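You operate a simulated robot arm through the tools that you are given. There is no shell and no other tool.

You are at the controls of a simulated robot arm. One attempt, no reset.

TASK
Put things in order on the assembly table. At the end: the grey relay from the assembly table stands on top of the white foam block; the silver union stands where the gold brass fitting stood; the small red vessel (marked "350 mbar") is on the brown small carton (marked "2"); the gold brass fitting from the assembly table stands where the small red vessel stood; whatever was shut is shut again. Leave all else as you found it, and nothing knocked over. Set down upright: small red vessel.
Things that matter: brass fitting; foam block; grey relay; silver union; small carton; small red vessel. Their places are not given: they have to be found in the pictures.

Only the result counts: the job must be done as asked and must still hold three seconds after the hand-in. Knocking over, shifting, dropping, spilling or breaking anything else fails it.

THE ROBOT
A 7-joint arm with a two-finger parallel gripper, fixed in place. Base frame: the origin is on the floor under the middle of its stand, x ahead of it, y to its left, z up; the work surface is at about z = 0.8. Lengths are in m, angles in degrees, forces in N, time in s.
With the tool pointing down near the work surface it reaches from about 0.1 to 0.66 m from the base axis. Its first joint turns from -66.0 to 66.0 degrees. Payload 1.57 kg.
Tool frame: the origin (TCP) lies between the finger pads and is the grasp point; the fingertips stand 0.03 m ahead of it; z points along the fingers, y is the line along which they close. Largest opening 0.08 m; finger width 0.017, thickness 0.012; the body of the gripper, 0.04 by 0.082 m, starts 0.08 m behind the TCP.
Orientation is that of the tool frame in the base frame, as a unit quaternion [x, y, z, w]. With the fingers straight down and closing along the base's y, the tool's x points along the base's -x, its y along +y and its z along -z.

THE INTERFACE
- The arm moves only by the tool servo_tool. Its argument "rows" is a list of rows, each a list of 3 entries, a list of its own where there are three numbers: the shift along the tool's x, y, z in m, then the turn, a rotation vector about the tool's x, y, z in degrees, then the closure, from 0 (fully open) to 1 (shut). In form: [[[tx, ty, tz], [ax, ay, az], fingers], ...]. A call has 1 to 20 rows; each row shifts and turns the commanded pose from where the row before left it, along the tool's axes as they then stand. Rows are played at 5 a second. More than 0.05 m and 8.6 degrees between two rows, or a gripper value outside its range, and nothing of the call is played. A pose out of reach is approached as far as the arm can. The call stops where the force on the tool passes 40 N (or 10 N more than at its start, if that is more) or the arm is blocked; 0.2 s more then pass. The fingers move at their own pace (about 0.072 m/s each) and stop on an object; they squeeze with about 37 N. The grip force told is the motor's: it shows also when the fingers shut on nothing. Time passes only in rows, and 0.2 s behind the last, so rows that do not move let the fingers close. It gives the time, the measured TCP pose, the force on the tool (base axes), the opening and the grip force at its end, in the units of the frame above (readings bear some noise), with the torque about the TCP (base axes, N m) and any sound that the robot's microphone picked up, and new pictures: "show" is both (left out), scene, wrist or none.
- Cameras (640 x 400 px; columns grow to the right, rows downward): "scene" is fixed at [0.0715, 0.4437, 1.4037]; the picture's right is [-0.61, -0.79, 0.00], its down [-0.52, 0.40, -0.76] and it looks along [0.60, -0.46, -0.65] (base axes); focal length 296 px, centre (320, 200). "wrist" rides on the gripper at [0.072, -0.007, -0.122] in the tool frame; the picture's right is [0.09, 1.00, 0.00], its down [-0.84, 0.08, -0.54] and it looks along [-0.54, 0.05, 0.84] (tool axes); focal length 238 px, centre (320, 200).
- probe_pixels(camera, pixels): for up to 12 pixels [column, row] of the newest picture of that camera ("zoom" is the newest enlarged one), the place [x, y, z] in the base frame of the surface seen there, good to about 0.002 m, but the place of the scene camera against the robot may be out by one fixed shift of up to 0.025 m in any direction. No time passes.
- close_up(camera, box): a new picture of the part [left, top, right, bottom] of that camera's present view, enlarged. No time passes.
- hand_in(): hands the job in; it is judged then, once.

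Unless the task says otherwise, let go and move clear before handing in.

The tools are called after "Call:" by a JSON object that holds its "op" and its "data". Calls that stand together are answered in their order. servo_tool: Moves the arm, as the interface text tells. Its arguments: {"type":"object","properties":{"rows":{"type":"array"},"show":{"type":"string","enum":["both","scene","wrist","none"]}},"required":["rows"]} The other tools are called the same way: probe_pixels (camera, pixels) gives the place of the surface under pixels of a picture; close_up (camera, box) takes an enlarged picture of a part of a camera's view; hand_in () hands the job in.

At the start:

```text
time: 0.0
ee_pos: [0.3741, -0.1024, 1.1905]
tool_rot: [0.0, 1.0, 0.001, 0.0]
wrist_force: [-0.2, -0.3, 0.4]
ft_torque: [0.01, 0.02, -0.01]
finger_gap: 0.0798
finger_force: 0.1
```

scene: 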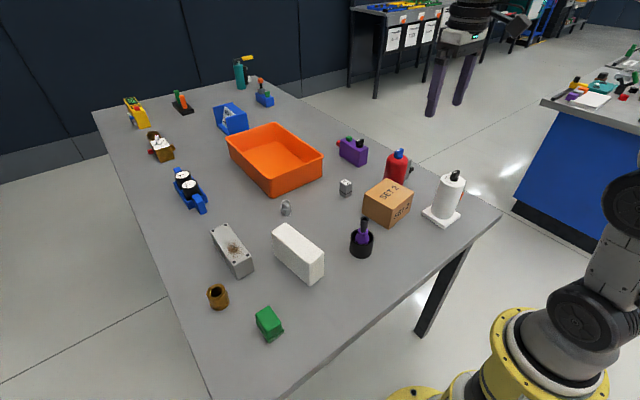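
wrist: 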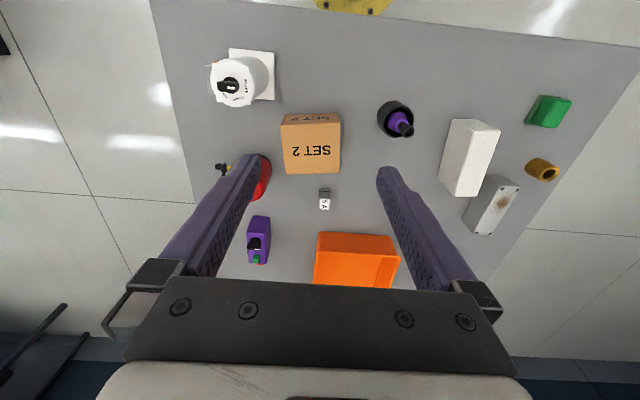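

The pictures show a table with a carton (scene 388,203), white foam block (298,253), brass fitting (218,297), red vessel (397,167), small grey item (345,188) and another (286,207). I'll enlarge to identify them.

Call:
{"op": "close_up", "data": {"camera": "scene", "box": [320, 120, 480, 260]}}

Call:
{"op": "close_up", "data": {"camera": "scene", "box": [190, 180, 340, 350]}}

Call:
{"op": "close_up", "data": {"camera": "scene", "box": [90, 40, 340, 210]}}

Call:
{"op": "close_up", "data": {"camera": "wrist", "box": [180, 40, 420, 280]}}

Call:
{"op": "close_up", "data": {"camera": "wrist", "box": [360, 60, 600, 260]}}

```text
2.86 times, centred on (400, 190) of scene
```

zoom: 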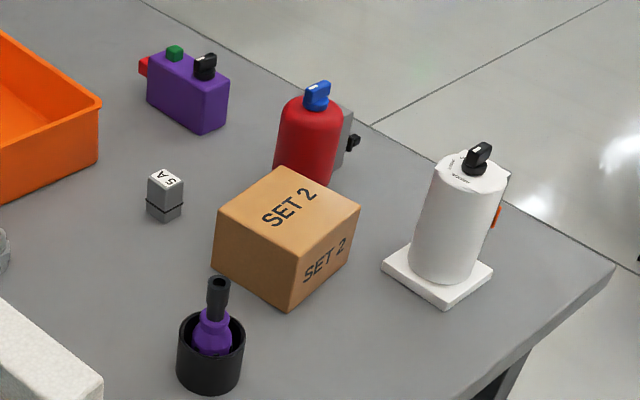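

```text
2.35 times, centred on (265, 265) of scene
```

zoom: 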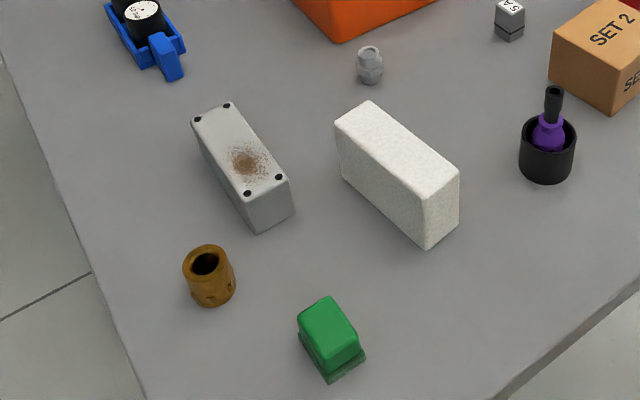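

```text
2.35 times, centred on (215, 125) of scene
```

zoom: 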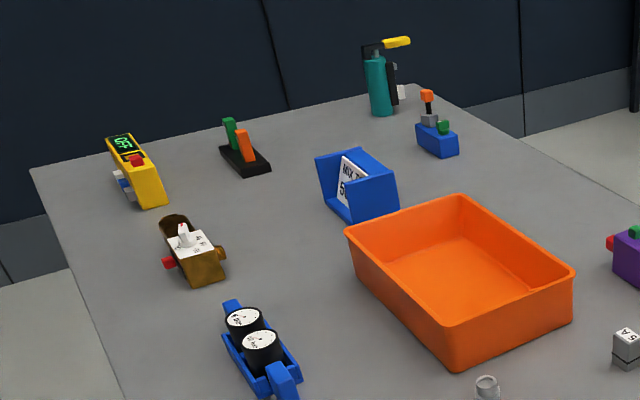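

```text
1.67 times, centred on (300, 160) of wrist
```

zoom: 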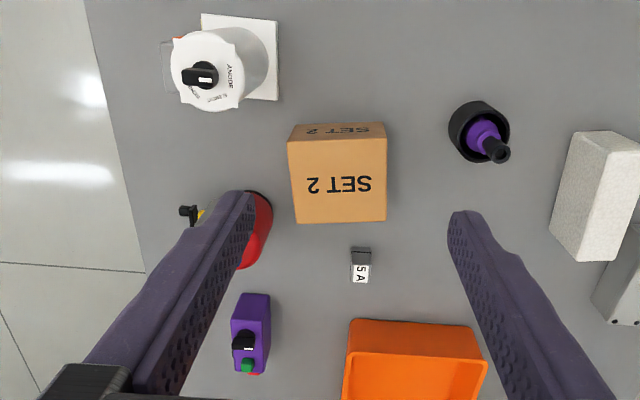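

```text
2.00 times, centred on (480, 160) of wrist
```

zoom: 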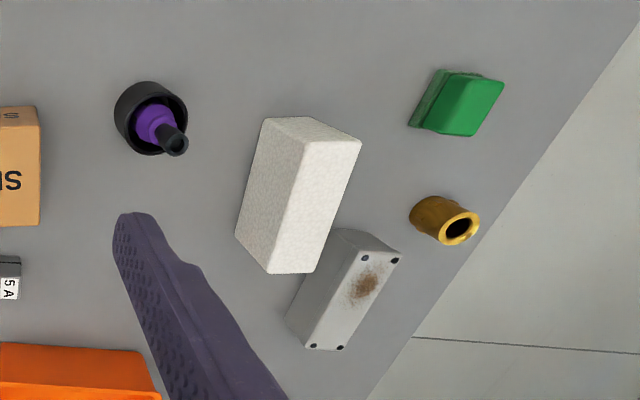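

The relay looks like the "5 A" cube (345,188), the union (286,207), the brass (218,297); the red vessel (397,167) needs its marking checked. I'll probe the places in the scene view.

Call:
{"op": "probe_pixels", "data": {"camera": "scene", "pixels": [[345, 182], [286, 202], [218, 290], [397, 155], [388, 190], [298, 236], [268, 316], [230, 245], [361, 245], [448, 180], [352, 145], [275, 160]]}}

Call:
{"op": "probe_pixels", "data": {"camera": "wrist", "pixels": [[325, 204], [325, 192], [320, 152], [541, 170], [265, 175], [475, 150], [492, 200], [550, 110], [397, 115], [232, 85], [255, 240], [325, 215]]}}

Call:
{"op": "close_up", "data": {"camera": "scene", "box": [370, 140, 430, 190]}}

```text
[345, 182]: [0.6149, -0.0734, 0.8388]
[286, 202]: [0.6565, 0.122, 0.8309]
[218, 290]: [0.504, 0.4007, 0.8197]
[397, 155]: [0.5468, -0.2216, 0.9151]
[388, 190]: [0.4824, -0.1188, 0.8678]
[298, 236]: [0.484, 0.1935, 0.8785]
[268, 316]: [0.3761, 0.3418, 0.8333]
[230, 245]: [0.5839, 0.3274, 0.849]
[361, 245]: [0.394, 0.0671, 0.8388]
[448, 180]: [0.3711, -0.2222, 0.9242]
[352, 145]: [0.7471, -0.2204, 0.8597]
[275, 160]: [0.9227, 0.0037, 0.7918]
```

```text
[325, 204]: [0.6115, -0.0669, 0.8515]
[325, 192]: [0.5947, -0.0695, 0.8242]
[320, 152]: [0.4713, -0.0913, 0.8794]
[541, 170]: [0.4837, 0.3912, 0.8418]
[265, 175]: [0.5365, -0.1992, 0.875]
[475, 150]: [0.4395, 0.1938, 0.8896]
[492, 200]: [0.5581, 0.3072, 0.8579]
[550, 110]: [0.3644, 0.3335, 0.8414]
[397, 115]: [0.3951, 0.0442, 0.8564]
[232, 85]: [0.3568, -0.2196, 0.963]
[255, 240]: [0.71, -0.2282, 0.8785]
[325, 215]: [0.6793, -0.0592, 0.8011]
```

```text
8.00 times, centred on (400, 165) of scene
```

zoom: 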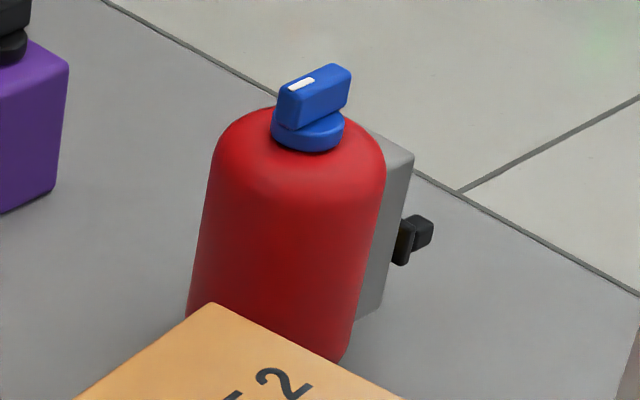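

The red vessel (zoom 285,200) shows no marking from this side, so I'll move the wrist camera nearer over it to read the label and see the grey part behind it.

Call:
{"op": "servo_tool", "data": {"rows": [[[-0.01, -0.035, 0.03], [0, 0, 0], 0], [[-0.01, -0.035, 0.03], [0, 0, 0], 0], [[-0.01, -0.035, 0.03], [0, 0, 0], 0], [[0, 0, 0], [0, 0, 0], 0]]}}

```text
time: 1.0
ee_pos: [0.4024, -0.2053, 1.1024]
tool_rot: [0.001, 1.0, 0.0, 0.001]
wrist_force: [0.1, -0.3, 0.4]
ft_torque: [0.02, -0.03, -0.02]
finger_gap: 0.0802
finger_force: 0.1
```

scene: 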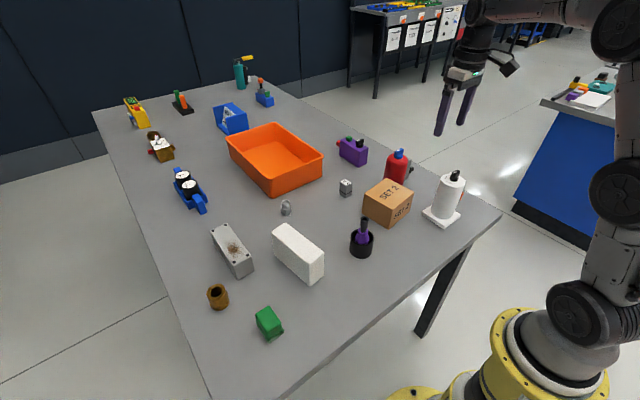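
wrist: 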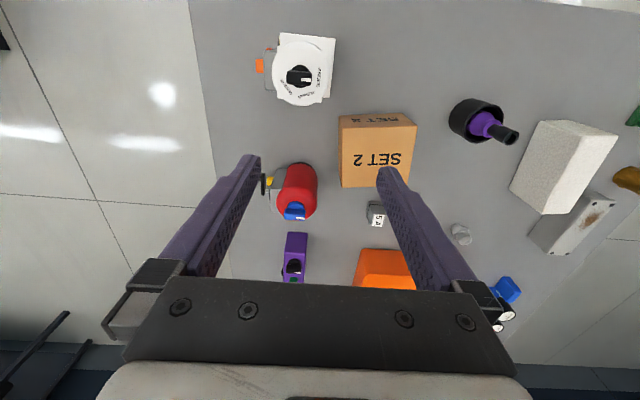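

The vessel is now visible at wrist (297,190) between the fingers, with a grey box and yellow piece on its left side. I'll enlarge it.

Call:
{"op": "close_up", "data": {"camera": "wrist", "box": [240, 140, 340, 240]}}

Call:
{"op": "close_up", "data": {"camera": "wrist", "box": [230, 20, 430, 180]}}

Call:
{"op": "probe_pixels", "data": {"camera": "wrist", "pixels": [[297, 208], [295, 214], [297, 180], [282, 190], [316, 190], [273, 200], [264, 184], [299, 166], [375, 207], [375, 218], [280, 210], [268, 180]]}}

```text
4.00 times, centred on (290, 190) of wrist
```

zoom: 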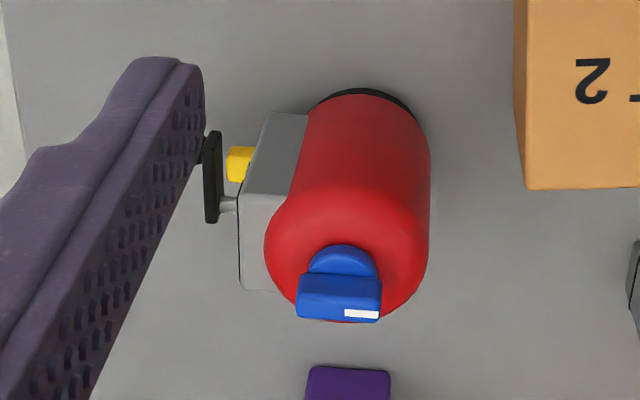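

```text
2.50 times, centred on (330, 100) of wrist
```

zoom: 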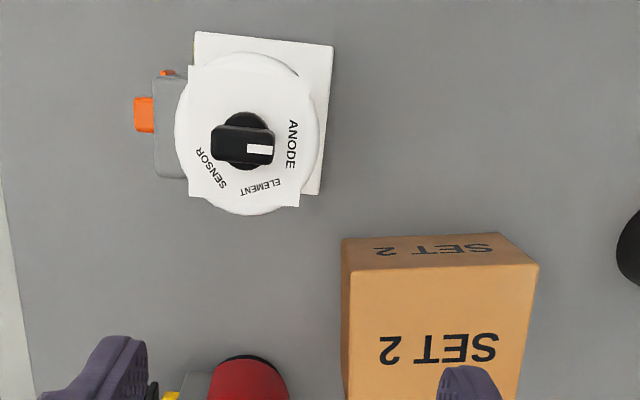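

```text
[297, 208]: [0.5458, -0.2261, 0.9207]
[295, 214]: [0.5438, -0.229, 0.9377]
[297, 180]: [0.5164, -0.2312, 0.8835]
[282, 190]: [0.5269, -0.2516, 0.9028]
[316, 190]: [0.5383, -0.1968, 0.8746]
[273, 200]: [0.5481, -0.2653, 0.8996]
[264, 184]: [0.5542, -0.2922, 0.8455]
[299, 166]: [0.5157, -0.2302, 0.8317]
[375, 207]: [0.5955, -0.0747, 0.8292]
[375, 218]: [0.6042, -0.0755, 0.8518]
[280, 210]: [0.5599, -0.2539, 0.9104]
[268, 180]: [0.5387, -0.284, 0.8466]
```

The carton reads "SET 2" (zoom 437,348) and the vessel's axis is about (0.545,-0.227), with a grey box and lever on its -y side, so I should grip it along x. I'll turn the tool 90° about its axis to get the camera on the +y side and look for the label.

Call:
{"op": "servo_tool", "data": {"rows": [[[0, 0, 0], [0, 0, 8.2], 0], [[0, 0, 0], [0, 0, 8.2], 0], [[0, 0, 0], [0, 0, 8.2], 0], [[0, 0, 0], [0, 0, 8.2], 0], [[0, 0, 0], [0, 0, 8.2], 0], [[0, 0, 0], [0, 0, 8.2], 0], [[0, 0, 0], [0, 0, 8.2], 0], [[0, 0, 0], [0, 0, 8.2], 0], [[0, 0, 0], [0, 0, 8.2], 0], [[0, 0, 0], [0, 0, 8.2], 0], [[0, 0, 0], [0, 0, 8.0], 0], [[0.04, 0.04, 0], [0, 0, 0], 0], [[0.04, 0.03, 0], [0, 0, 0], 0], [[0, 0.03, 0], [0, 0, 0], 0], [[0, 0.0, 0], [0, 0, 0], 0]]}}

```text
refused: row 12 steps farther than a row can; nothing moved
```

Call:
{"op": "servo_tool", "data": {"rows": [[[0, 0, 0], [0, 0, 8.2], 0], [[0, 0, 0], [0, 0, 8.2], 0], [[0, 0, 0], [0, 0, 8.2], 0], [[0, 0, 0], [0, 0, 8.2], 0], [[0, 0, 0], [0, 0, 8.2], 0], [[0, 0, 0], [0, 0, 8.2], 0], [[0, 0, 0], [0, 0, 8.2], 0], [[0, 0, 0], [0, 0, 8.2], 0], [[0, 0, 0], [0, 0, 8.2], 0], [[0, 0, 0], [0, 0, 8.2], 0], [[0, 0, 0], [0, 0, 8.0], 0], [[0.03, 0.03, 0], [0, 0, 0], 0], [[0.03, 0.03, 0], [0, 0, 0], 0], [[0, 0.03, 0], [0, 0, 0], 0], [[0, 0.0, 0], [0, 0, 0], 0]]}}

```text
time: 4.2
ee_pos: [0.4935, -0.1433, 1.1019]
tool_rot: [0.707, 0.707, -0.001, 0.0]
wrist_force: [0.7, 0.1, -0.5]
ft_torque: [-0.01, -0.01, 0.0]
finger_gap: 0.08
finger_force: 0.0
```

scene: 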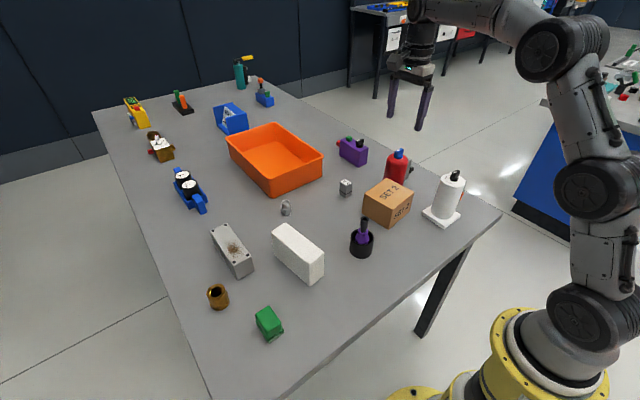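
wrist: 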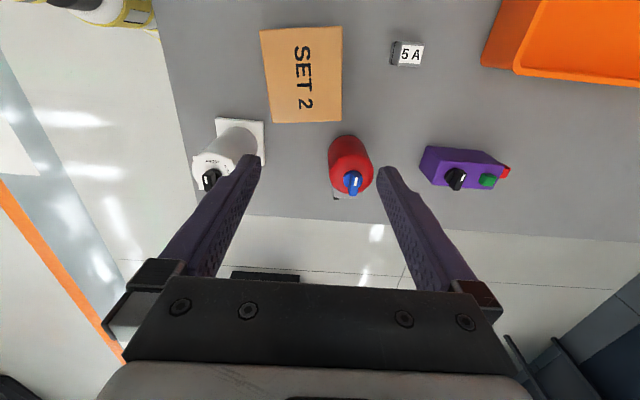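

From the +y side the vessel is at (350,165); still no label seen at this size, so I'll enlarge and probe.

Call:
{"op": "close_up", "data": {"camera": "wrist", "box": [300, 110, 400, 210]}}

Call:
{"op": "close_up", "data": {"camera": "wrist", "box": [240, 10, 440, 140]}}

Call:
{"op": "probe_pixels", "data": {"camera": "wrist", "pixels": [[262, 30], [340, 28], [341, 120], [274, 121], [300, 60], [330, 160], [372, 170], [350, 140], [397, 52], [412, 45], [393, 58], [352, 183]]}}

```text
4.00 times, centred on (350, 160) of wrist
```

zoom: 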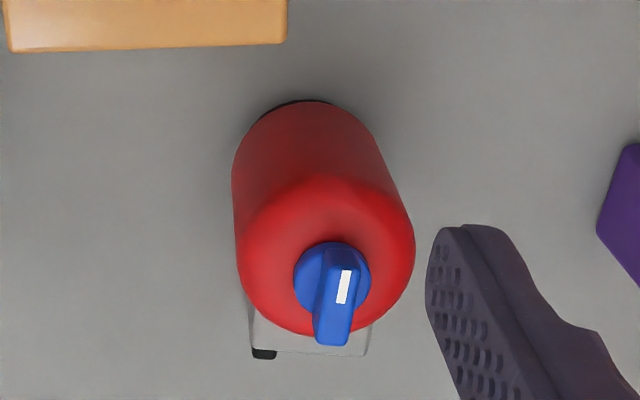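

```text
3.08 times, centred on (340, 75) of wrist
```

zoom: 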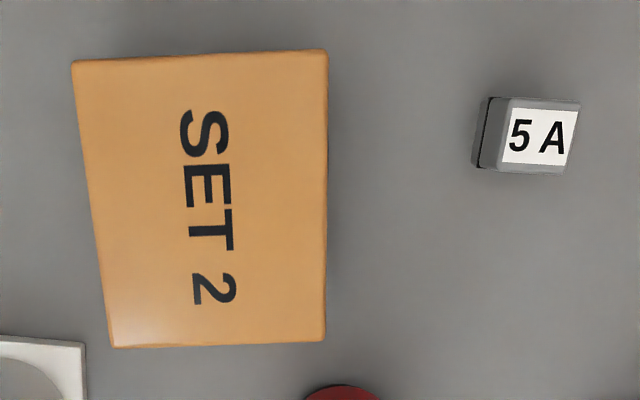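

```text
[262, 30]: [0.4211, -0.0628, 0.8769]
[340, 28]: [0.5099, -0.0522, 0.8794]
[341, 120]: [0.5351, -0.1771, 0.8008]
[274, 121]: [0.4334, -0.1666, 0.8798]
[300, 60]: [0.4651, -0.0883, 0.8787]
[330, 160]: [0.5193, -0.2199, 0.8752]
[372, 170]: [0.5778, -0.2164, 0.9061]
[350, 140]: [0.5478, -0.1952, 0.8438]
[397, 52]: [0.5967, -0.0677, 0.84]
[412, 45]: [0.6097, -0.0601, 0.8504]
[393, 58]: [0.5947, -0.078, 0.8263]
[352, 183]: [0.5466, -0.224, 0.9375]
```

The vessel axis comes out near (0.547,-0.226), radius ~0.03, and the carton top is z≈0.879 centred near (0.47,-0.11). I'll move over the vessel with the fingers set to close along x and check the alignment.

Call:
{"op": "servo_tool", "data": {"rows": [[[-0.0415, 0.0265, 0], [0, 0, 0], 0], [[-0.0415, 0.0265, 0], [0, 0, 0], 0], [[0, 0, 0.04], [0, 0, 0], 0], [[0, 0, 0.04], [0, 0, 0], 0], [[0, 0, 0], [0, 0, 0], 0]]}}

```text
time: 5.4
ee_pos: [0.5449, -0.2282, 1.0158]
tool_rot: [0.708, 0.707, 0.0, -0.001]
wrist_force: [0.4, -0.6, -0.2]
ft_torque: [0.01, 0.05, 0.01]
finger_gap: 0.08
finger_force: 0.0
out of reach, approached as far as the arm can: row 2
```

scene: 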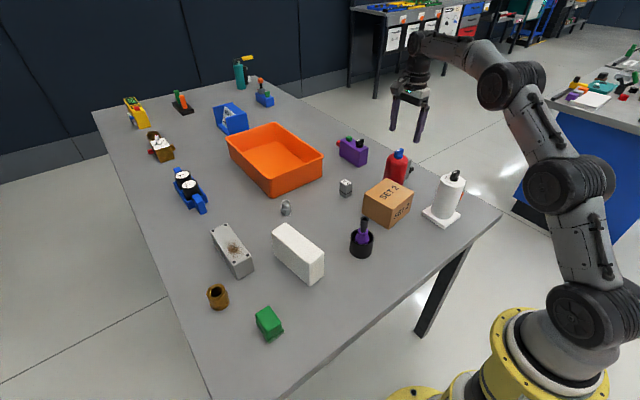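
wrist: 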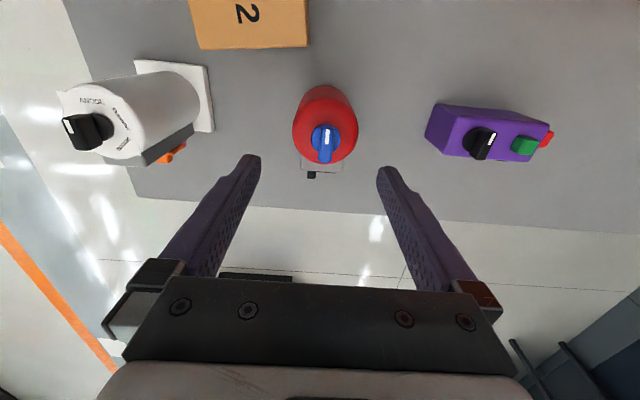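

I'm at (0.545,-0.228,1.016) over the vessel (325,125). I'll probe its edges here to fine-tune before descending.

Call:
{"op": "probe_pixels", "data": {"camera": "wrist", "pixels": [[294, 130], [297, 120], [356, 130], [353, 118], [325, 95], [325, 130], [327, 140], [325, 160], [345, 170], [312, 175], [326, 90]]}}

Call:
{"op": "close_up", "data": {"camera": "wrist", "box": [280, 70, 370, 190]}}

```text
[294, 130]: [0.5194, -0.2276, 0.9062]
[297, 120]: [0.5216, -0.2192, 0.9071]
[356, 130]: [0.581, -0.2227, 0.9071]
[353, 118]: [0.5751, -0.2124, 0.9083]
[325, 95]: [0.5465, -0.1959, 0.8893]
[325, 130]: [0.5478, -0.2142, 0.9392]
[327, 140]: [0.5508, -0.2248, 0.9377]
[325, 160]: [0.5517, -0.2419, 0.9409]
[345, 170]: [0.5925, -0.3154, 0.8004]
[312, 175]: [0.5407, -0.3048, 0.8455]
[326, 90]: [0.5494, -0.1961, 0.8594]
```

```text
3.33 times, centred on (325, 130) of wrist
```

zoom: 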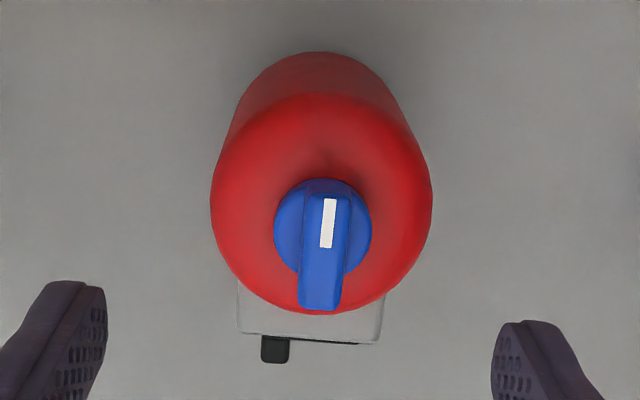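

Edges at (294,130) and (356,130) give an axis of (0.550,-0.227) with knob top 0.941. I'll shift 5 mm in x and lower to about z=0.89 with open fingers.

Call:
{"op": "servo_tool", "data": {"rows": [[[0.0, 0.005, 0], [0, 0, 0], 0], [[0, 0, 0.03], [0, 0, 0], 0], [[0, 0, 0.03], [0, 0, 0], 0], [[0, 0, 0.03], [0, 0, 0], 0], [[0, 0, 0.03], [0, 0, 0], 0], [[0, 0, 0], [0, 0, 0], 0]]}}

```text
time: 6.8
ee_pos: [0.5465, -0.2292, 0.8956]
tool_rot: [0.707, 0.707, 0.0, 0.0]
wrist_force: [-0.2, 0.9, 0.0]
ft_torque: [-0.02, 0.02, 0.04]
finger_gap: 0.0798
finger_force: 0.1
```

scene: 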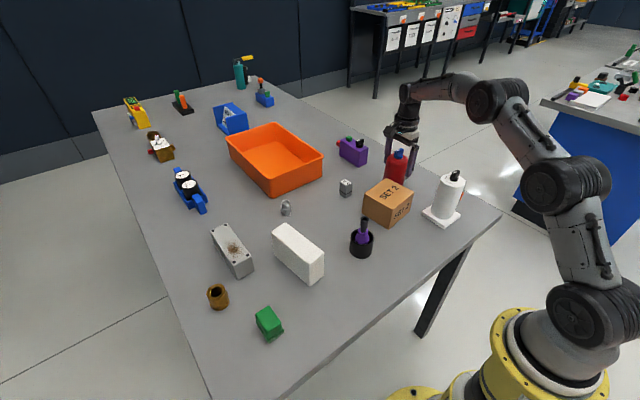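
wrist: 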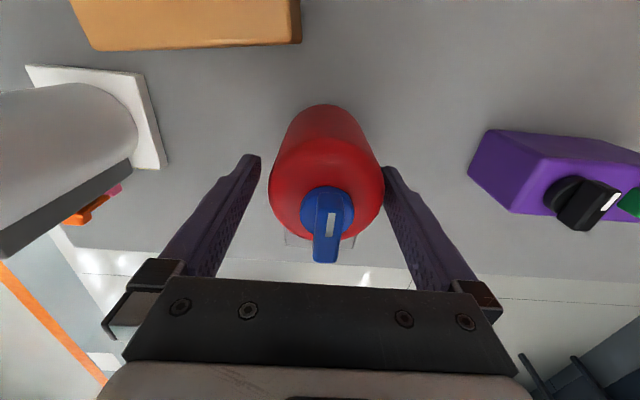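

The vessel (326,190) sits between the fingertips, slightly nearer the right one. I'll shift 3 mm, drop 8 mm and close.

Call:
{"op": "servo_tool", "data": {"rows": [[[0.001, 0.003, 0], [0, 0, 0], 0], [[0, 0, 0.008], [0, 0, 0], 0], [[0, 0, 0], [0, 0, 0], 0.3], [[0, 0, 0], [0, 0, 0], 0.6], [[0, 0, 0], [0, 0, 0], 1], [[0, 0, 0], [0, 0, 0], 1], [[0, 0, 0], [0, 0, 0], 1]]}}

```text
time: 8.4
ee_pos: [0.5491, -0.2271, 0.8898]
tool_rot: [0.707, 0.707, 0.0, 0.0]
wrist_force: [0.5, 1.3, 1.4]
ft_torque: [-0.01, 0.09, 0.0]
finger_gap: 0.0669
finger_force: 36.6
```

scene: 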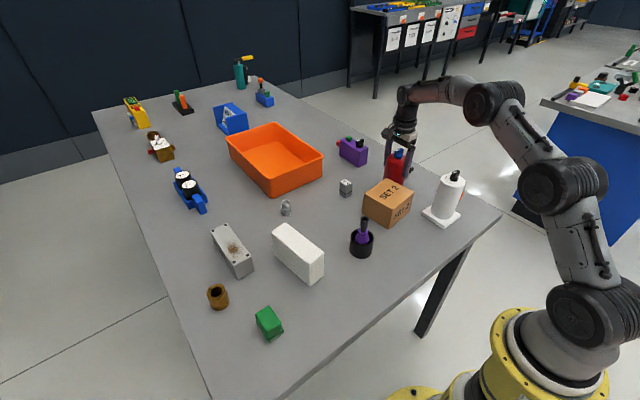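
wrist: 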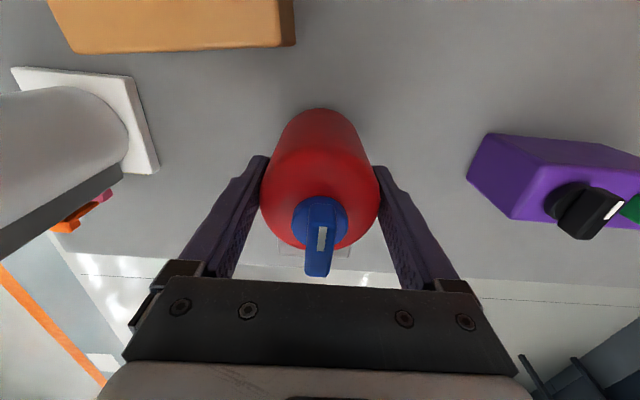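

Grip holds at gap 0.067 m with 36.6 N. I'll lift straight up 0.10 m.

Call:
{"op": "servo_tool", "data": {"rows": [[[0, 0, -0.01], [0, 0, 0], 1], [[0, 0, -0.02], [0, 0, 0], 1], [[0, 0, -0.025], [0, 0, 0], 1], [[0, 0, -0.025], [0, 0, 0], 1], [[0, 0, -0.025], [0, 0, 0], 1], [[0, 0, 0], [0, 0, 0], 1]]}}

```text
time: 9.8
ee_pos: [0.5485, -0.2262, 0.9946]
tool_rot: [0.707, 0.708, 0.0, 0.0]
wrist_force: [0.7, -0.6, -2.1]
ft_torque: [0.03, 0.02, -0.01]
finger_gap: 0.067
finger_force: 36.4
```

scene: 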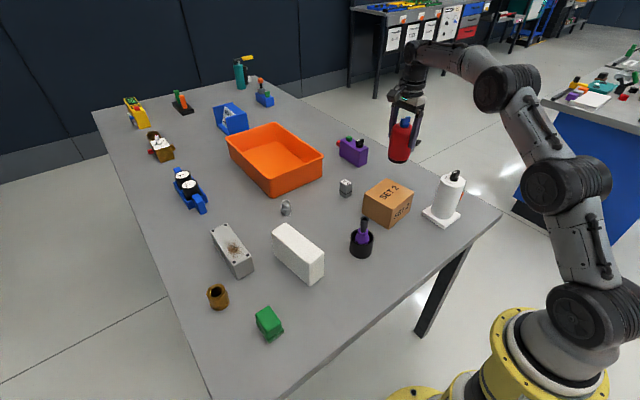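
wrist: 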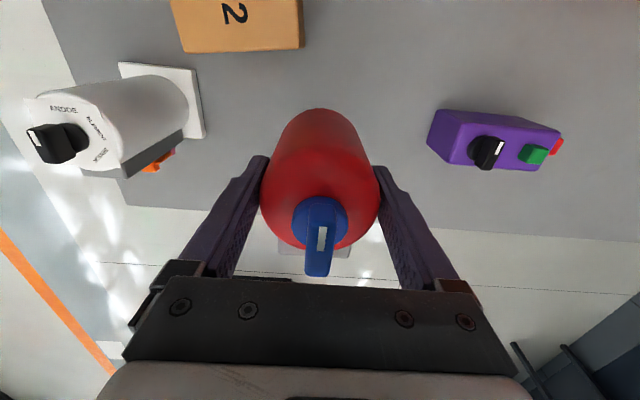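

The vessel is clear of the table (scene 400,140) with about 0.2 kg load. I'll carry it over the carton centre (~0.470,-0.112).

Call:
{"op": "servo_tool", "data": {"rows": [[[0.0285, -0.0196, 0], [0, 0, 0], 1], [[0.0285, -0.0196, 0], [0, 0, 0], 1], [[0.0285, -0.0196, 0], [0, 0, 0], 1], [[0.0285, -0.0196, 0], [0, 0, 0], 1], [[0, 0, 0], [0, 0, 0], 1]]}}

Call:
{"op": "close_up", "data": {"camera": "scene", "box": [320, 80, 480, 240]}}

```text
time: 11.0
ee_pos: [0.4706, -0.1143, 0.9941]
tool_rot: [0.707, 0.708, 0.0, 0.0]
wrist_force: [-0.5, 0.2, -2.8]
ft_torque: [0.03, 0.01, -0.04]
finger_gap: 0.0672
finger_force: 37.4
```

scene: 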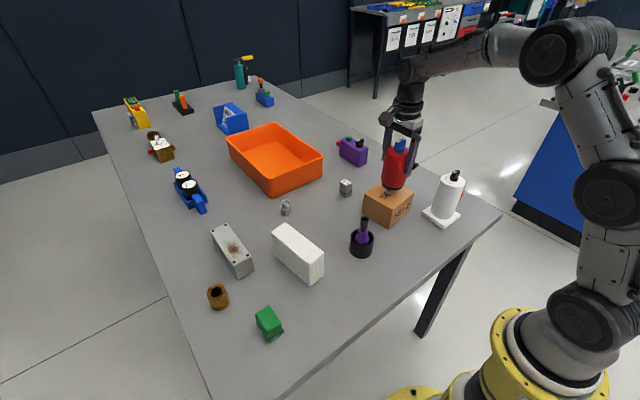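
wrist: 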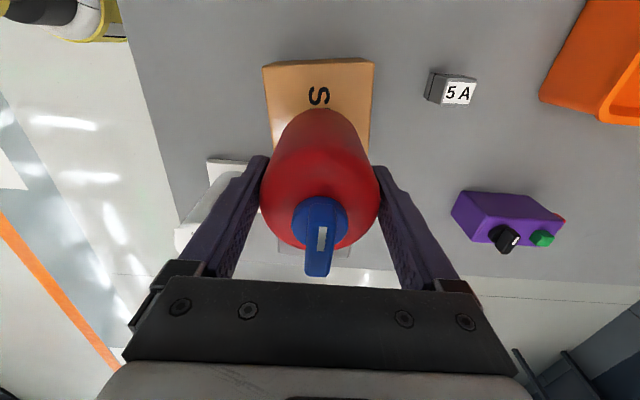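

```text
2.50 times, centred on (400, 160) of scene
```

zoom: 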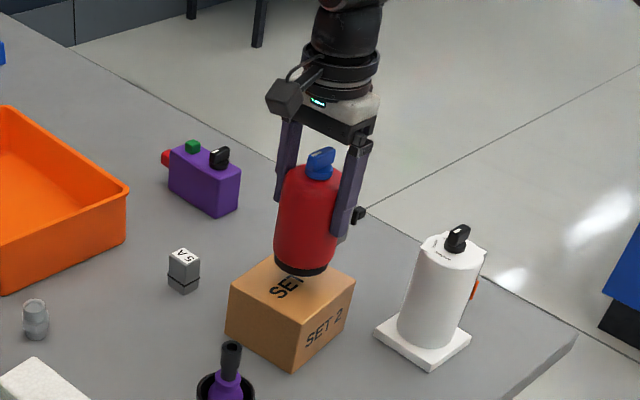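

The vessel is held over the carton (zoom 305,265). I'll probe the carton's visible corners to centre it.

Call:
{"op": "probe_pixels", "data": {"camera": "wrist", "pixels": [[266, 68], [373, 64], [318, 64], [269, 130], [369, 140], [272, 145], [318, 108], [330, 125], [300, 66]]}}

Call:
{"op": "probe_pixels", "data": {"camera": "zoom", "pixels": [[295, 372], [228, 285], [355, 280], [300, 270], [292, 318]]}}

Call:
{"op": "close_up", "data": {"camera": "wrist", "box": [240, 40, 400, 200]}}

```text
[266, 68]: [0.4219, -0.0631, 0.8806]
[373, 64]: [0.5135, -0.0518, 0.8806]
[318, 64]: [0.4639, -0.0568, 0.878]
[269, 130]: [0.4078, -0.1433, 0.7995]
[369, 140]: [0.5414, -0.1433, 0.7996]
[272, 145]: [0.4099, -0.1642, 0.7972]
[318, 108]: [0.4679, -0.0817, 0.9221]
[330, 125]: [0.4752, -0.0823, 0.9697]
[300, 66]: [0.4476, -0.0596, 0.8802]
```

```text
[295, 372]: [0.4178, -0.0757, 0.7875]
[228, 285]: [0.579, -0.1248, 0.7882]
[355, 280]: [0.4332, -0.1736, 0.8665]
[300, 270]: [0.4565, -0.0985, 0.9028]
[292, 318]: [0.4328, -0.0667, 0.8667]
```

```text
2.50 times, centred on (320, 120) of wrist
```

zoom: 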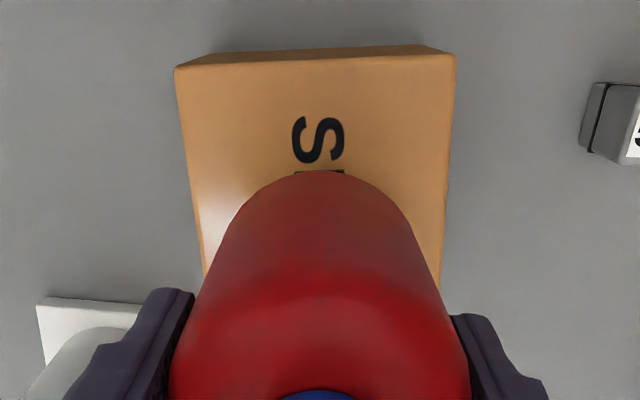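

The carton centre works out at about (0.474,-0.109). I'll nudge there and lower gently to just above the surface.

Call:
{"op": "servo_tool", "data": {"rows": [[[0.006, 0.003, 0], [0, 0, 0], 1], [[0, 0, 0.01], [0, 0, 0], 1], [[0, 0, 0.008], [0, 0, 0], 1], [[0, 0, 0.003], [0, 0, 0], 1], [[0, 0, 0], [0, 0, 0], 1]]}}

Call:
{"op": "close_up", "data": {"camera": "scene", "box": [350, 120, 430, 240]}}

```text
time: 12.2
ee_pos: [0.4761, -0.1079, 0.9715]
tool_rot: [0.707, 0.707, 0.0, 0.001]
wrist_force: [0.7, -1.0, -2.8]
ft_torque: [0.01, 0.0, 0.02]
finger_gap: 0.0671
finger_force: 36.8
```

scene: 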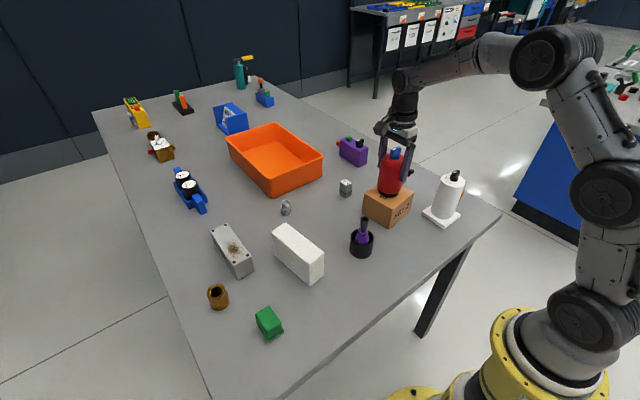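
wrist: 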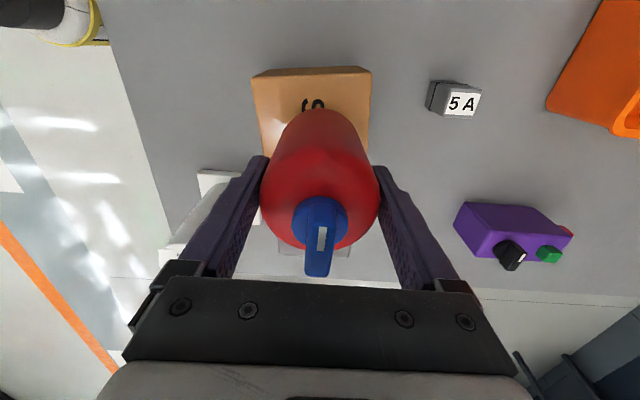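

```text
3.33 times, centred on (390, 180) of scene
```

zoom: 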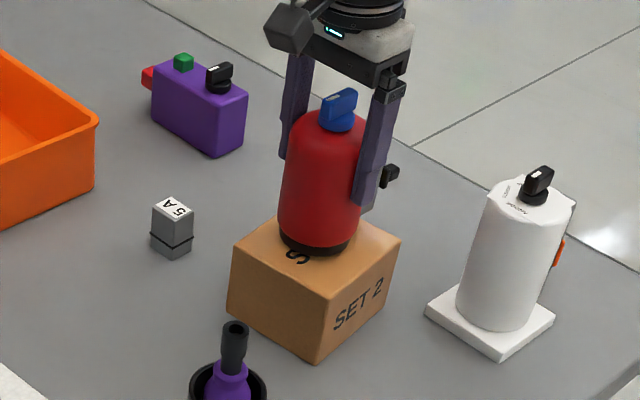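

It is nearly on the top, and the force still shows the full weight (-2.8 N). I'll lower by 2 mm and check for contact.

Call:
{"op": "servo_tool", "data": {"rows": [[[0, 0, 0.001], [0, 0, 0], 1], [[0, 0, 0.001], [0, 0, 0], 1], [[0, 0, 0], [0, 0, 0], 1]], "show": "none"}}

```text
time: 13.0
ee_pos: [0.4755, -0.1101, 0.9704]
tool_rot: [0.708, 0.707, 0.0, -0.001]
wrist_force: [-0.6, 0.1, -2.1]
ft_torque: [0.05, -0.01, 0.03]
finger_gap: 0.0671
finger_force: 37.0
```

Call:
{"op": "servo_tool", "data": {"rows": [[[0, 0, 0.001], [0, 0, 0], 1], [[0, 0, 0.001], [0, 0, 0], 1], [[0, 0, 0], [0, 0, 0], 1]], "show": "wrist"}}

```text
time: 13.8
ee_pos: [0.475, -0.1075, 0.9701]
tool_rot: [0.707, 0.707, 0.0, 0.0]
wrist_force: [0.3, 0.3, -2.8]
ft_torque: [0.03, 0.01, 0.04]
finger_gap: 0.0673
finger_force: 37.2
```

wrist: 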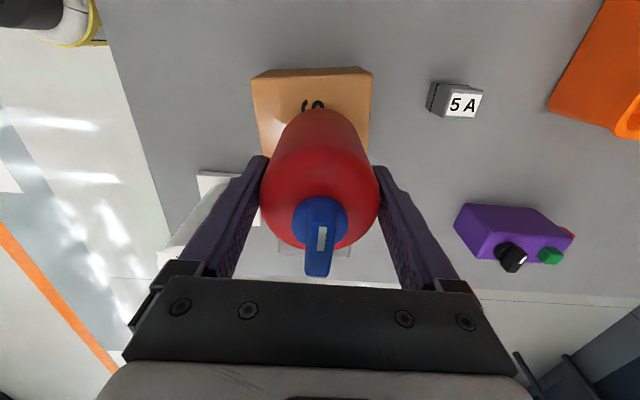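

Still about -2.8 N, so no contact yet. I'll keep lowering in 1 mm steps.

Call:
{"op": "servo_tool", "data": {"rows": [[[0, 0, 0.001], [0, 0, 0], 1], [[0, 0, 0.001], [0, 0, 0], 1], [[0, 0, 0], [0, 0, 0], 1]], "show": "none"}}

```text
time: 14.6
ee_pos: [0.4755, -0.1074, 0.9695]
tool_rot: [0.707, 0.707, 0.0, 0.0]
wrist_force: [-2.4, 3.7, 10.0]
ft_torque: [0.19, 0.52, -0.05]
finger_gap: 0.0673
finger_force: 37.2
```

Contact now: +10 N up. I'll ease up by 1 mm to relieve it and then open the fingers.

Call:
{"op": "servo_tool", "data": {"rows": [[[0, 0, -0.001], [0, 0, 0], 1], [[0, 0, 0], [0, 0, 0], 0.7], [[0, 0, 0], [0, 0, 0], 0.3], [[0, 0, 0], [0, 0, 0], 0], [[0, 0, 0], [0, 0, 0], 0], [[0, 0, 0], [0, 0, 0], 0]]}}

```text
time: 16.0
ee_pos: [0.4743, -0.1065, 0.9685]
tool_rot: [0.707, 0.707, 0.0, 0.0]
wrist_force: [0.1, 0.1, 0.3]
ft_torque: [0.01, 0.0, -0.01]
finger_gap: 0.0803
finger_force: 0.0
```

scene: 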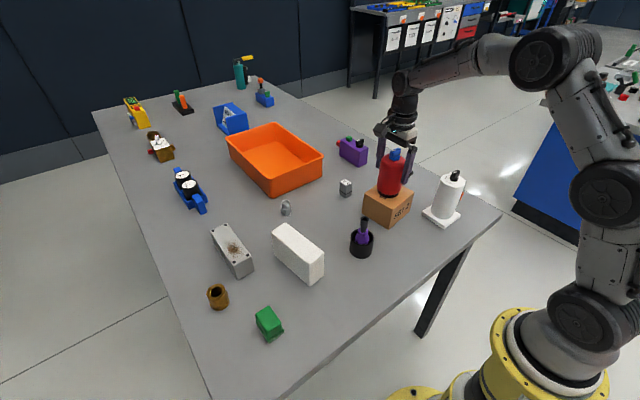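
wrist: 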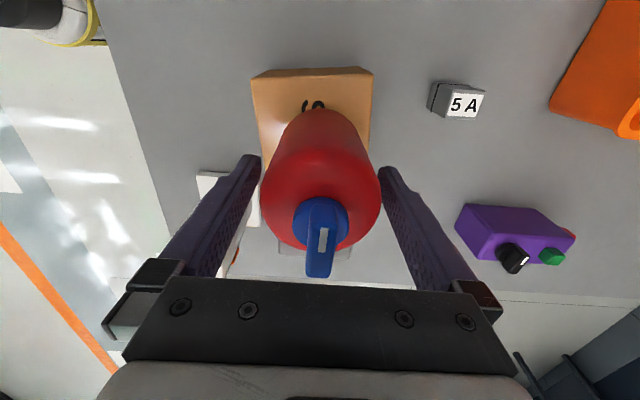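

The vessel stands on the carton (wrist 322,180; scene 392,173) and the fingers are open. I'll rise straight up.

Call:
{"op": "servo_tool", "data": {"rows": [[[0, 0, -0.02], [0, 0, 0], 0], [[0, 0, -0.03], [0, 0, 0], 0], [[0, 0, -0.03], [0, 0, 0], 0], [[0, 0, -0.03], [0, 0, 0], 0], [[0, 0, -0.02], [0, 0, 0], 0], [[0, 0, 0], [0, 0, 0], 0]]}}

Call:
{"op": "close_up", "data": {"camera": "scene", "box": [320, 120, 480, 240]}}

```text
time: 17.4
ee_pos: [0.4765, -0.1084, 1.0985]
tool_rot: [0.707, 0.707, 0.0, 0.0]
wrist_force: [-0.2, 0.6, -0.6]
ft_torque: [-0.05, -0.03, 0.0]
finger_gap: 0.08
finger_force: 0.1
```

scene: 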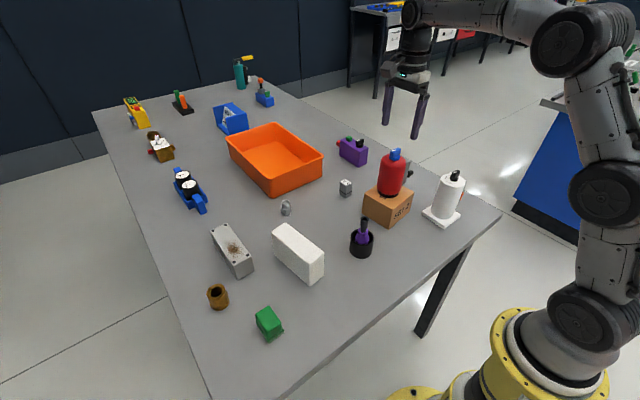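
wrist: 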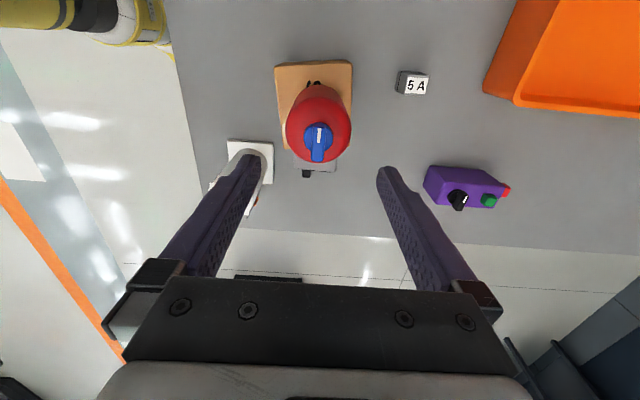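

```text
3.33 times, centred on (400, 180) of scene
```

zoom: 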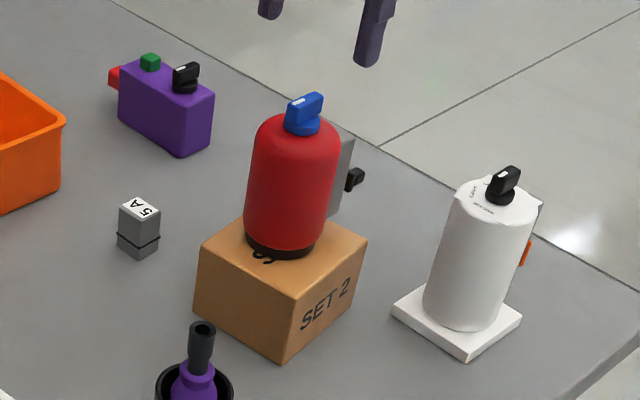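

The vessel is upright on the carton (zoom 290,185). Next is the relay "5 A" (wrist 412,83); I'll move over it in a high arc away from the vessel and then lower a bit to look.

Call:
{"op": "servo_tool", "data": {"rows": [[[0.015, 0.035, 0], [0, 0, 0], 0], [[0.015, 0.035, 0], [0, 0, 0], 0], [[0.01, 0.025, 0.01], [0, 0, 0], 0], [[0, 0.015, 0.03], [0, 0, 0], 0], [[0, 0.01, 0.04], [0, 0, 0], 0], [[0, 0, 0.02], [0, 0, 0], 0], [[0, 0, 0], [0, 0, 0], 0]]}}

Call:
{"op": "close_up", "data": {"camera": "wrist", "box": [260, 60, 400, 180]}}

```text
time: 19.0
ee_pos: [0.5935, -0.0703, 0.9978]
tool_rot: [0.707, 0.707, 0.0, 0.0]
wrist_force: [0.6, -0.8, -0.1]
ft_torque: [0.04, -0.02, -0.03]
finger_gap: 0.0798
finger_force: 0.0
```

scene: 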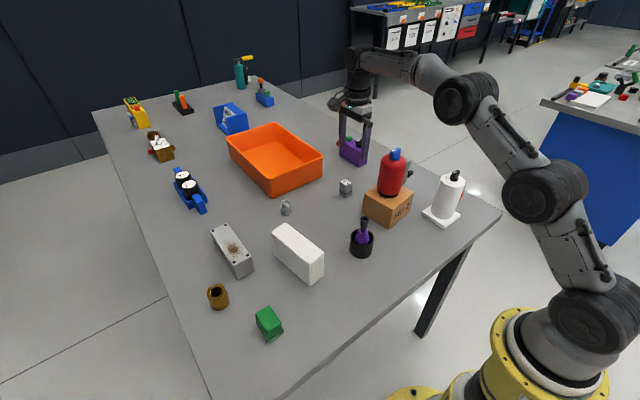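
wrist: 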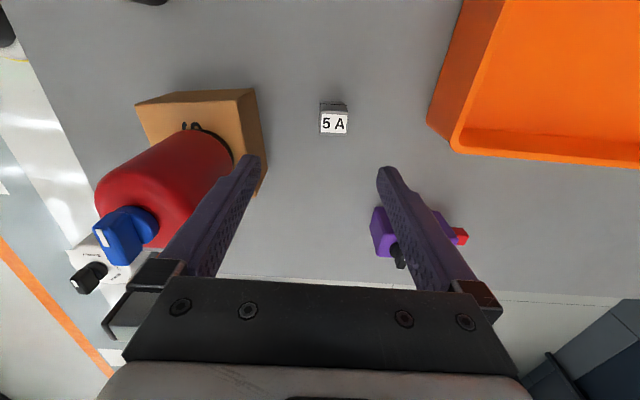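

```text
3.33 times, centred on (330, 120) of wrist
```

zoom: 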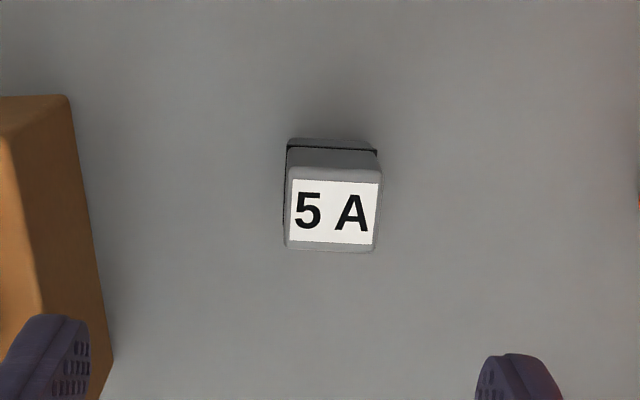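

The relay top is seen squarely at zoom (333,212). I'll probe its corners.

Call:
{"op": "probe_pixels", "data": {"camera": "zoom", "pixels": [[294, 184], [376, 187], [370, 242], [291, 240], [333, 212], [333, 160], [333, 143], [288, 210], [380, 215]]}}

```text
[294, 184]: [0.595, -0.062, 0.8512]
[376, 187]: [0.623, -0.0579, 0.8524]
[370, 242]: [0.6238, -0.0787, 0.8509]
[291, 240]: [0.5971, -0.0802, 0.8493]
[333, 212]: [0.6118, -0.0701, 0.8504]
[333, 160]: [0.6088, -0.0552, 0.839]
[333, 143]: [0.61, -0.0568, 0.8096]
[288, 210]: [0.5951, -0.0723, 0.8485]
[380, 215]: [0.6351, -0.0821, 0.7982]
```

Relay centre (0.610,-0.069), top z 0.851, about 31 × 26 mm, turned ~5°. I'll align and descend over it with open fingers.

Call:
{"op": "servo_tool", "data": {"rows": [[[0.001, 0.0165, 0], [0, 0, 0], 0], [[0, 0, 0.03], [0, 0, -5], 0], [[0, 0, 0.035], [0, 0, 0], 0], [[0, 0, 0.035], [0, 0, 0], 0], [[0, 0, 0.025], [0, 0, 0], 0], [[0, 0, 0], [0, 0, 0], 0]]}}

```text
time: 20.4
ee_pos: [0.6106, -0.0664, 0.8734]
tool_rot: [0.675, 0.738, 0.0, 0.0]
wrist_force: [-0.1, -0.6, 0.6]
ft_torque: [0.01, -0.01, -0.01]
finger_gap: 0.0801
finger_force: 0.0
```

scene: 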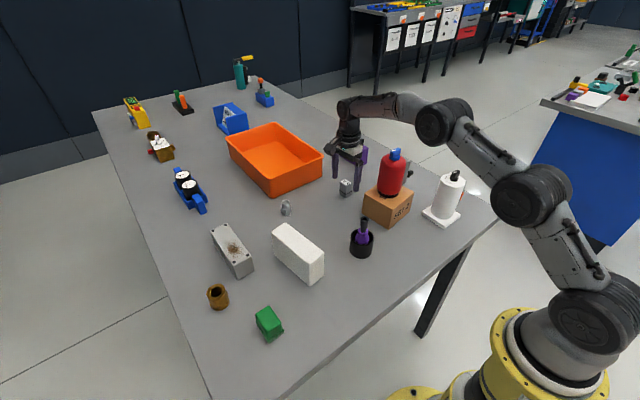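
wrist: 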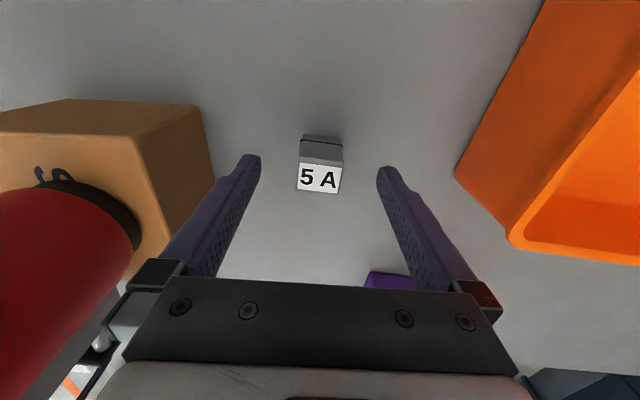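

The relay is between the fingers at (320,165); its edges look tilted about 4° now. I'll probe corners again at this range.

Call:
{"op": "close_up", "data": {"camera": "wrist", "box": [270, 120, 370, 210]}}

Call:
{"op": "probe_pixels", "data": {"camera": "wrist", "pixels": [[300, 166], [341, 169], [338, 191], [298, 187], [302, 150], [340, 152]]}}

```text
4.44 times, centred on (320, 165) of wrist
```

zoom: 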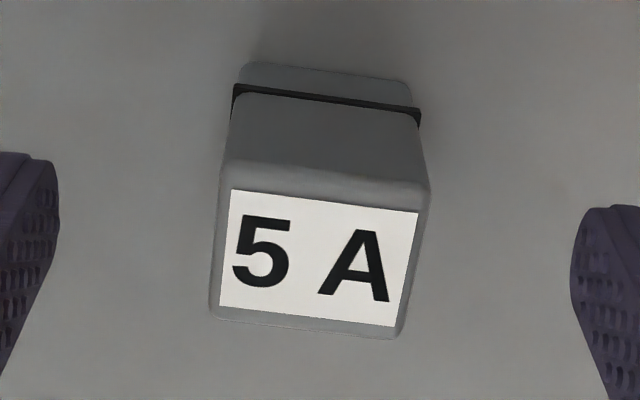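

```text
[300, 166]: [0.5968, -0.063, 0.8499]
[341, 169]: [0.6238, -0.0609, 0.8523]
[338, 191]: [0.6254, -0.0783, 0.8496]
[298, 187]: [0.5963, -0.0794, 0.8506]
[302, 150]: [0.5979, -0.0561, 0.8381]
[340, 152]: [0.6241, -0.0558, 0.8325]
```

The relay is square to the base axes after all, centred (0.611,-0.069). I'll turn back 4°, shift 3 mm in -y, lower to z≈0.845 and close.

Call:
{"op": "servo_tool", "data": {"rows": [[[-0.003, 0.0, 0], [0, 0, 4], 0], [[0, 0, 0.015], [0, 0, 0], 0], [[0, 0, 0.014], [0, 0, 0], 0], [[0, 0, 0], [0, 0, 0], 0.3], [[0, 0, 0], [0, 0, 0], 0.6], [[0, 0, 0], [0, 0, 0], 1], [[0, 0, 0], [0, 0, 0], 1], [[0, 0, 0], [0, 0, 0], 1]]}}

```text
time: 22.2
ee_pos: [0.6106, -0.0707, 0.8446]
tool_rot: [0.701, 0.713, -0.001, -0.001]
wrist_force: [-0.2, -0.2, -0.2]
ft_torque: [0.02, 0.01, 0.01]
finger_gap: 0.0314
finger_force: 37.3
```

scene: 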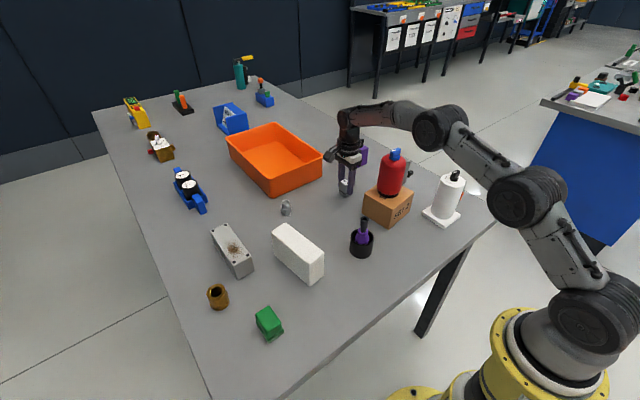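
wrist: 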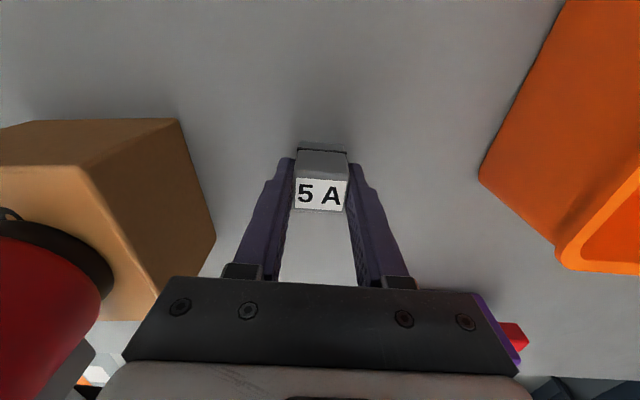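

The relay is gripped (gap 0.031 m). I'll lift it straight up to about z=0.985.

Call:
{"op": "servo_tool", "data": {"rows": [[[0, 0, -0.01], [0, 0, 0], 1], [[0, 0, -0.025], [0, 0, 0], 1], [[0, 0, -0.035], [0, 0, 0], 1], [[0, 0, -0.035], [0, 0, 0], 1], [[0, 0, -0.035], [0, 0, 0], 1], [[0, 0, 0], [0, 0, 0], 1]]}}

```text
time: 23.6
ee_pos: [0.6095, -0.068, 0.9856]
tool_rot: [0.701, 0.713, 0.0, 0.0]
wrist_force: [0.6, 0.9, -0.9]
ft_torque: [0.02, 0.01, -0.01]
finger_gap: 0.0312
finger_force: 37.1
```

scene: 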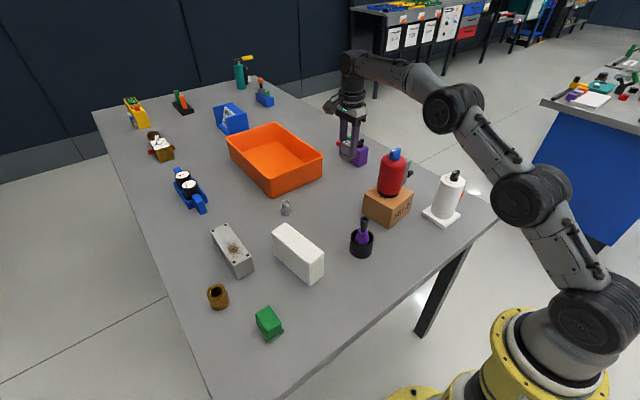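
wrist: 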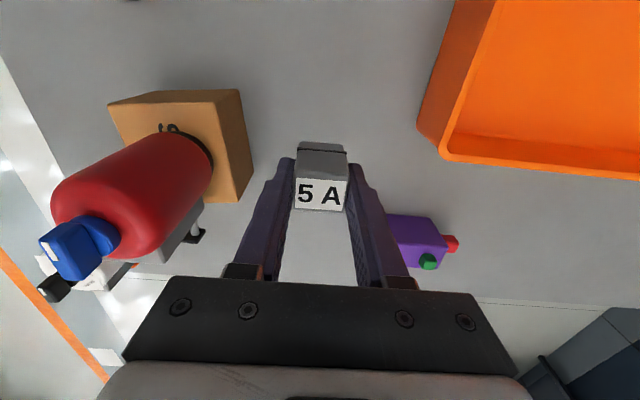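

The relay is clear of the table. I'll carry it toward the foam block (about 0.46, 0.19), keeping height, and stop short to measure the block's top.

Call:
{"op": "servo_tool", "data": {"rows": [[[0.038, -0.024, 0], [0, 0, 0], 1], [[0.038, -0.024, 0], [0, 0, 0], 1], [[0.038, -0.024, 0], [0, 0, 0], 1], [[0.038, -0.024, 0], [0, 0, 0], 1], [[0.038, -0.024, 0], [0, 0, 0], 1], [[0.038, -0.024, 0], [0, 0, 0], 1], [[0, 0, 0], [0, 0, 0], 1]]}}

```text
time: 25.2
ee_pos: [0.4624, 0.1579, 0.984]
tool_rot: [0.7, 0.714, 0.0, 0.0]
wrist_force: [-0.1, 0.0, -0.5]
ft_torque: [0.0, 0.0, -0.03]
finger_gap: 0.0308
finger_force: 37.1
```

scene: 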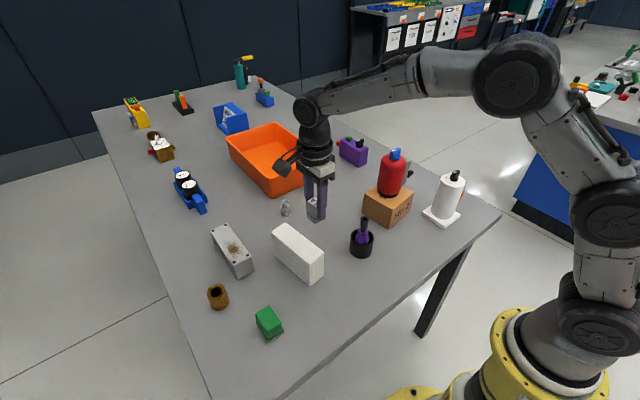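
wrist: 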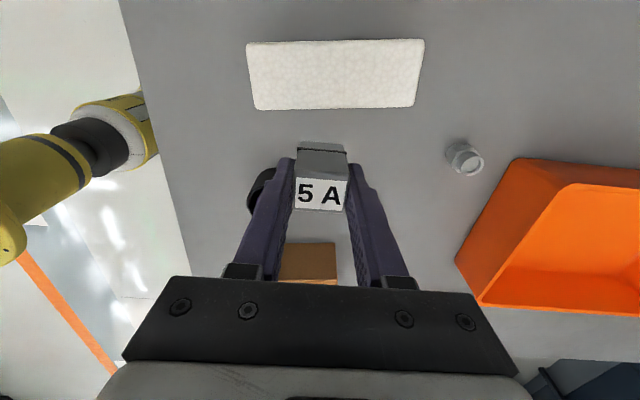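

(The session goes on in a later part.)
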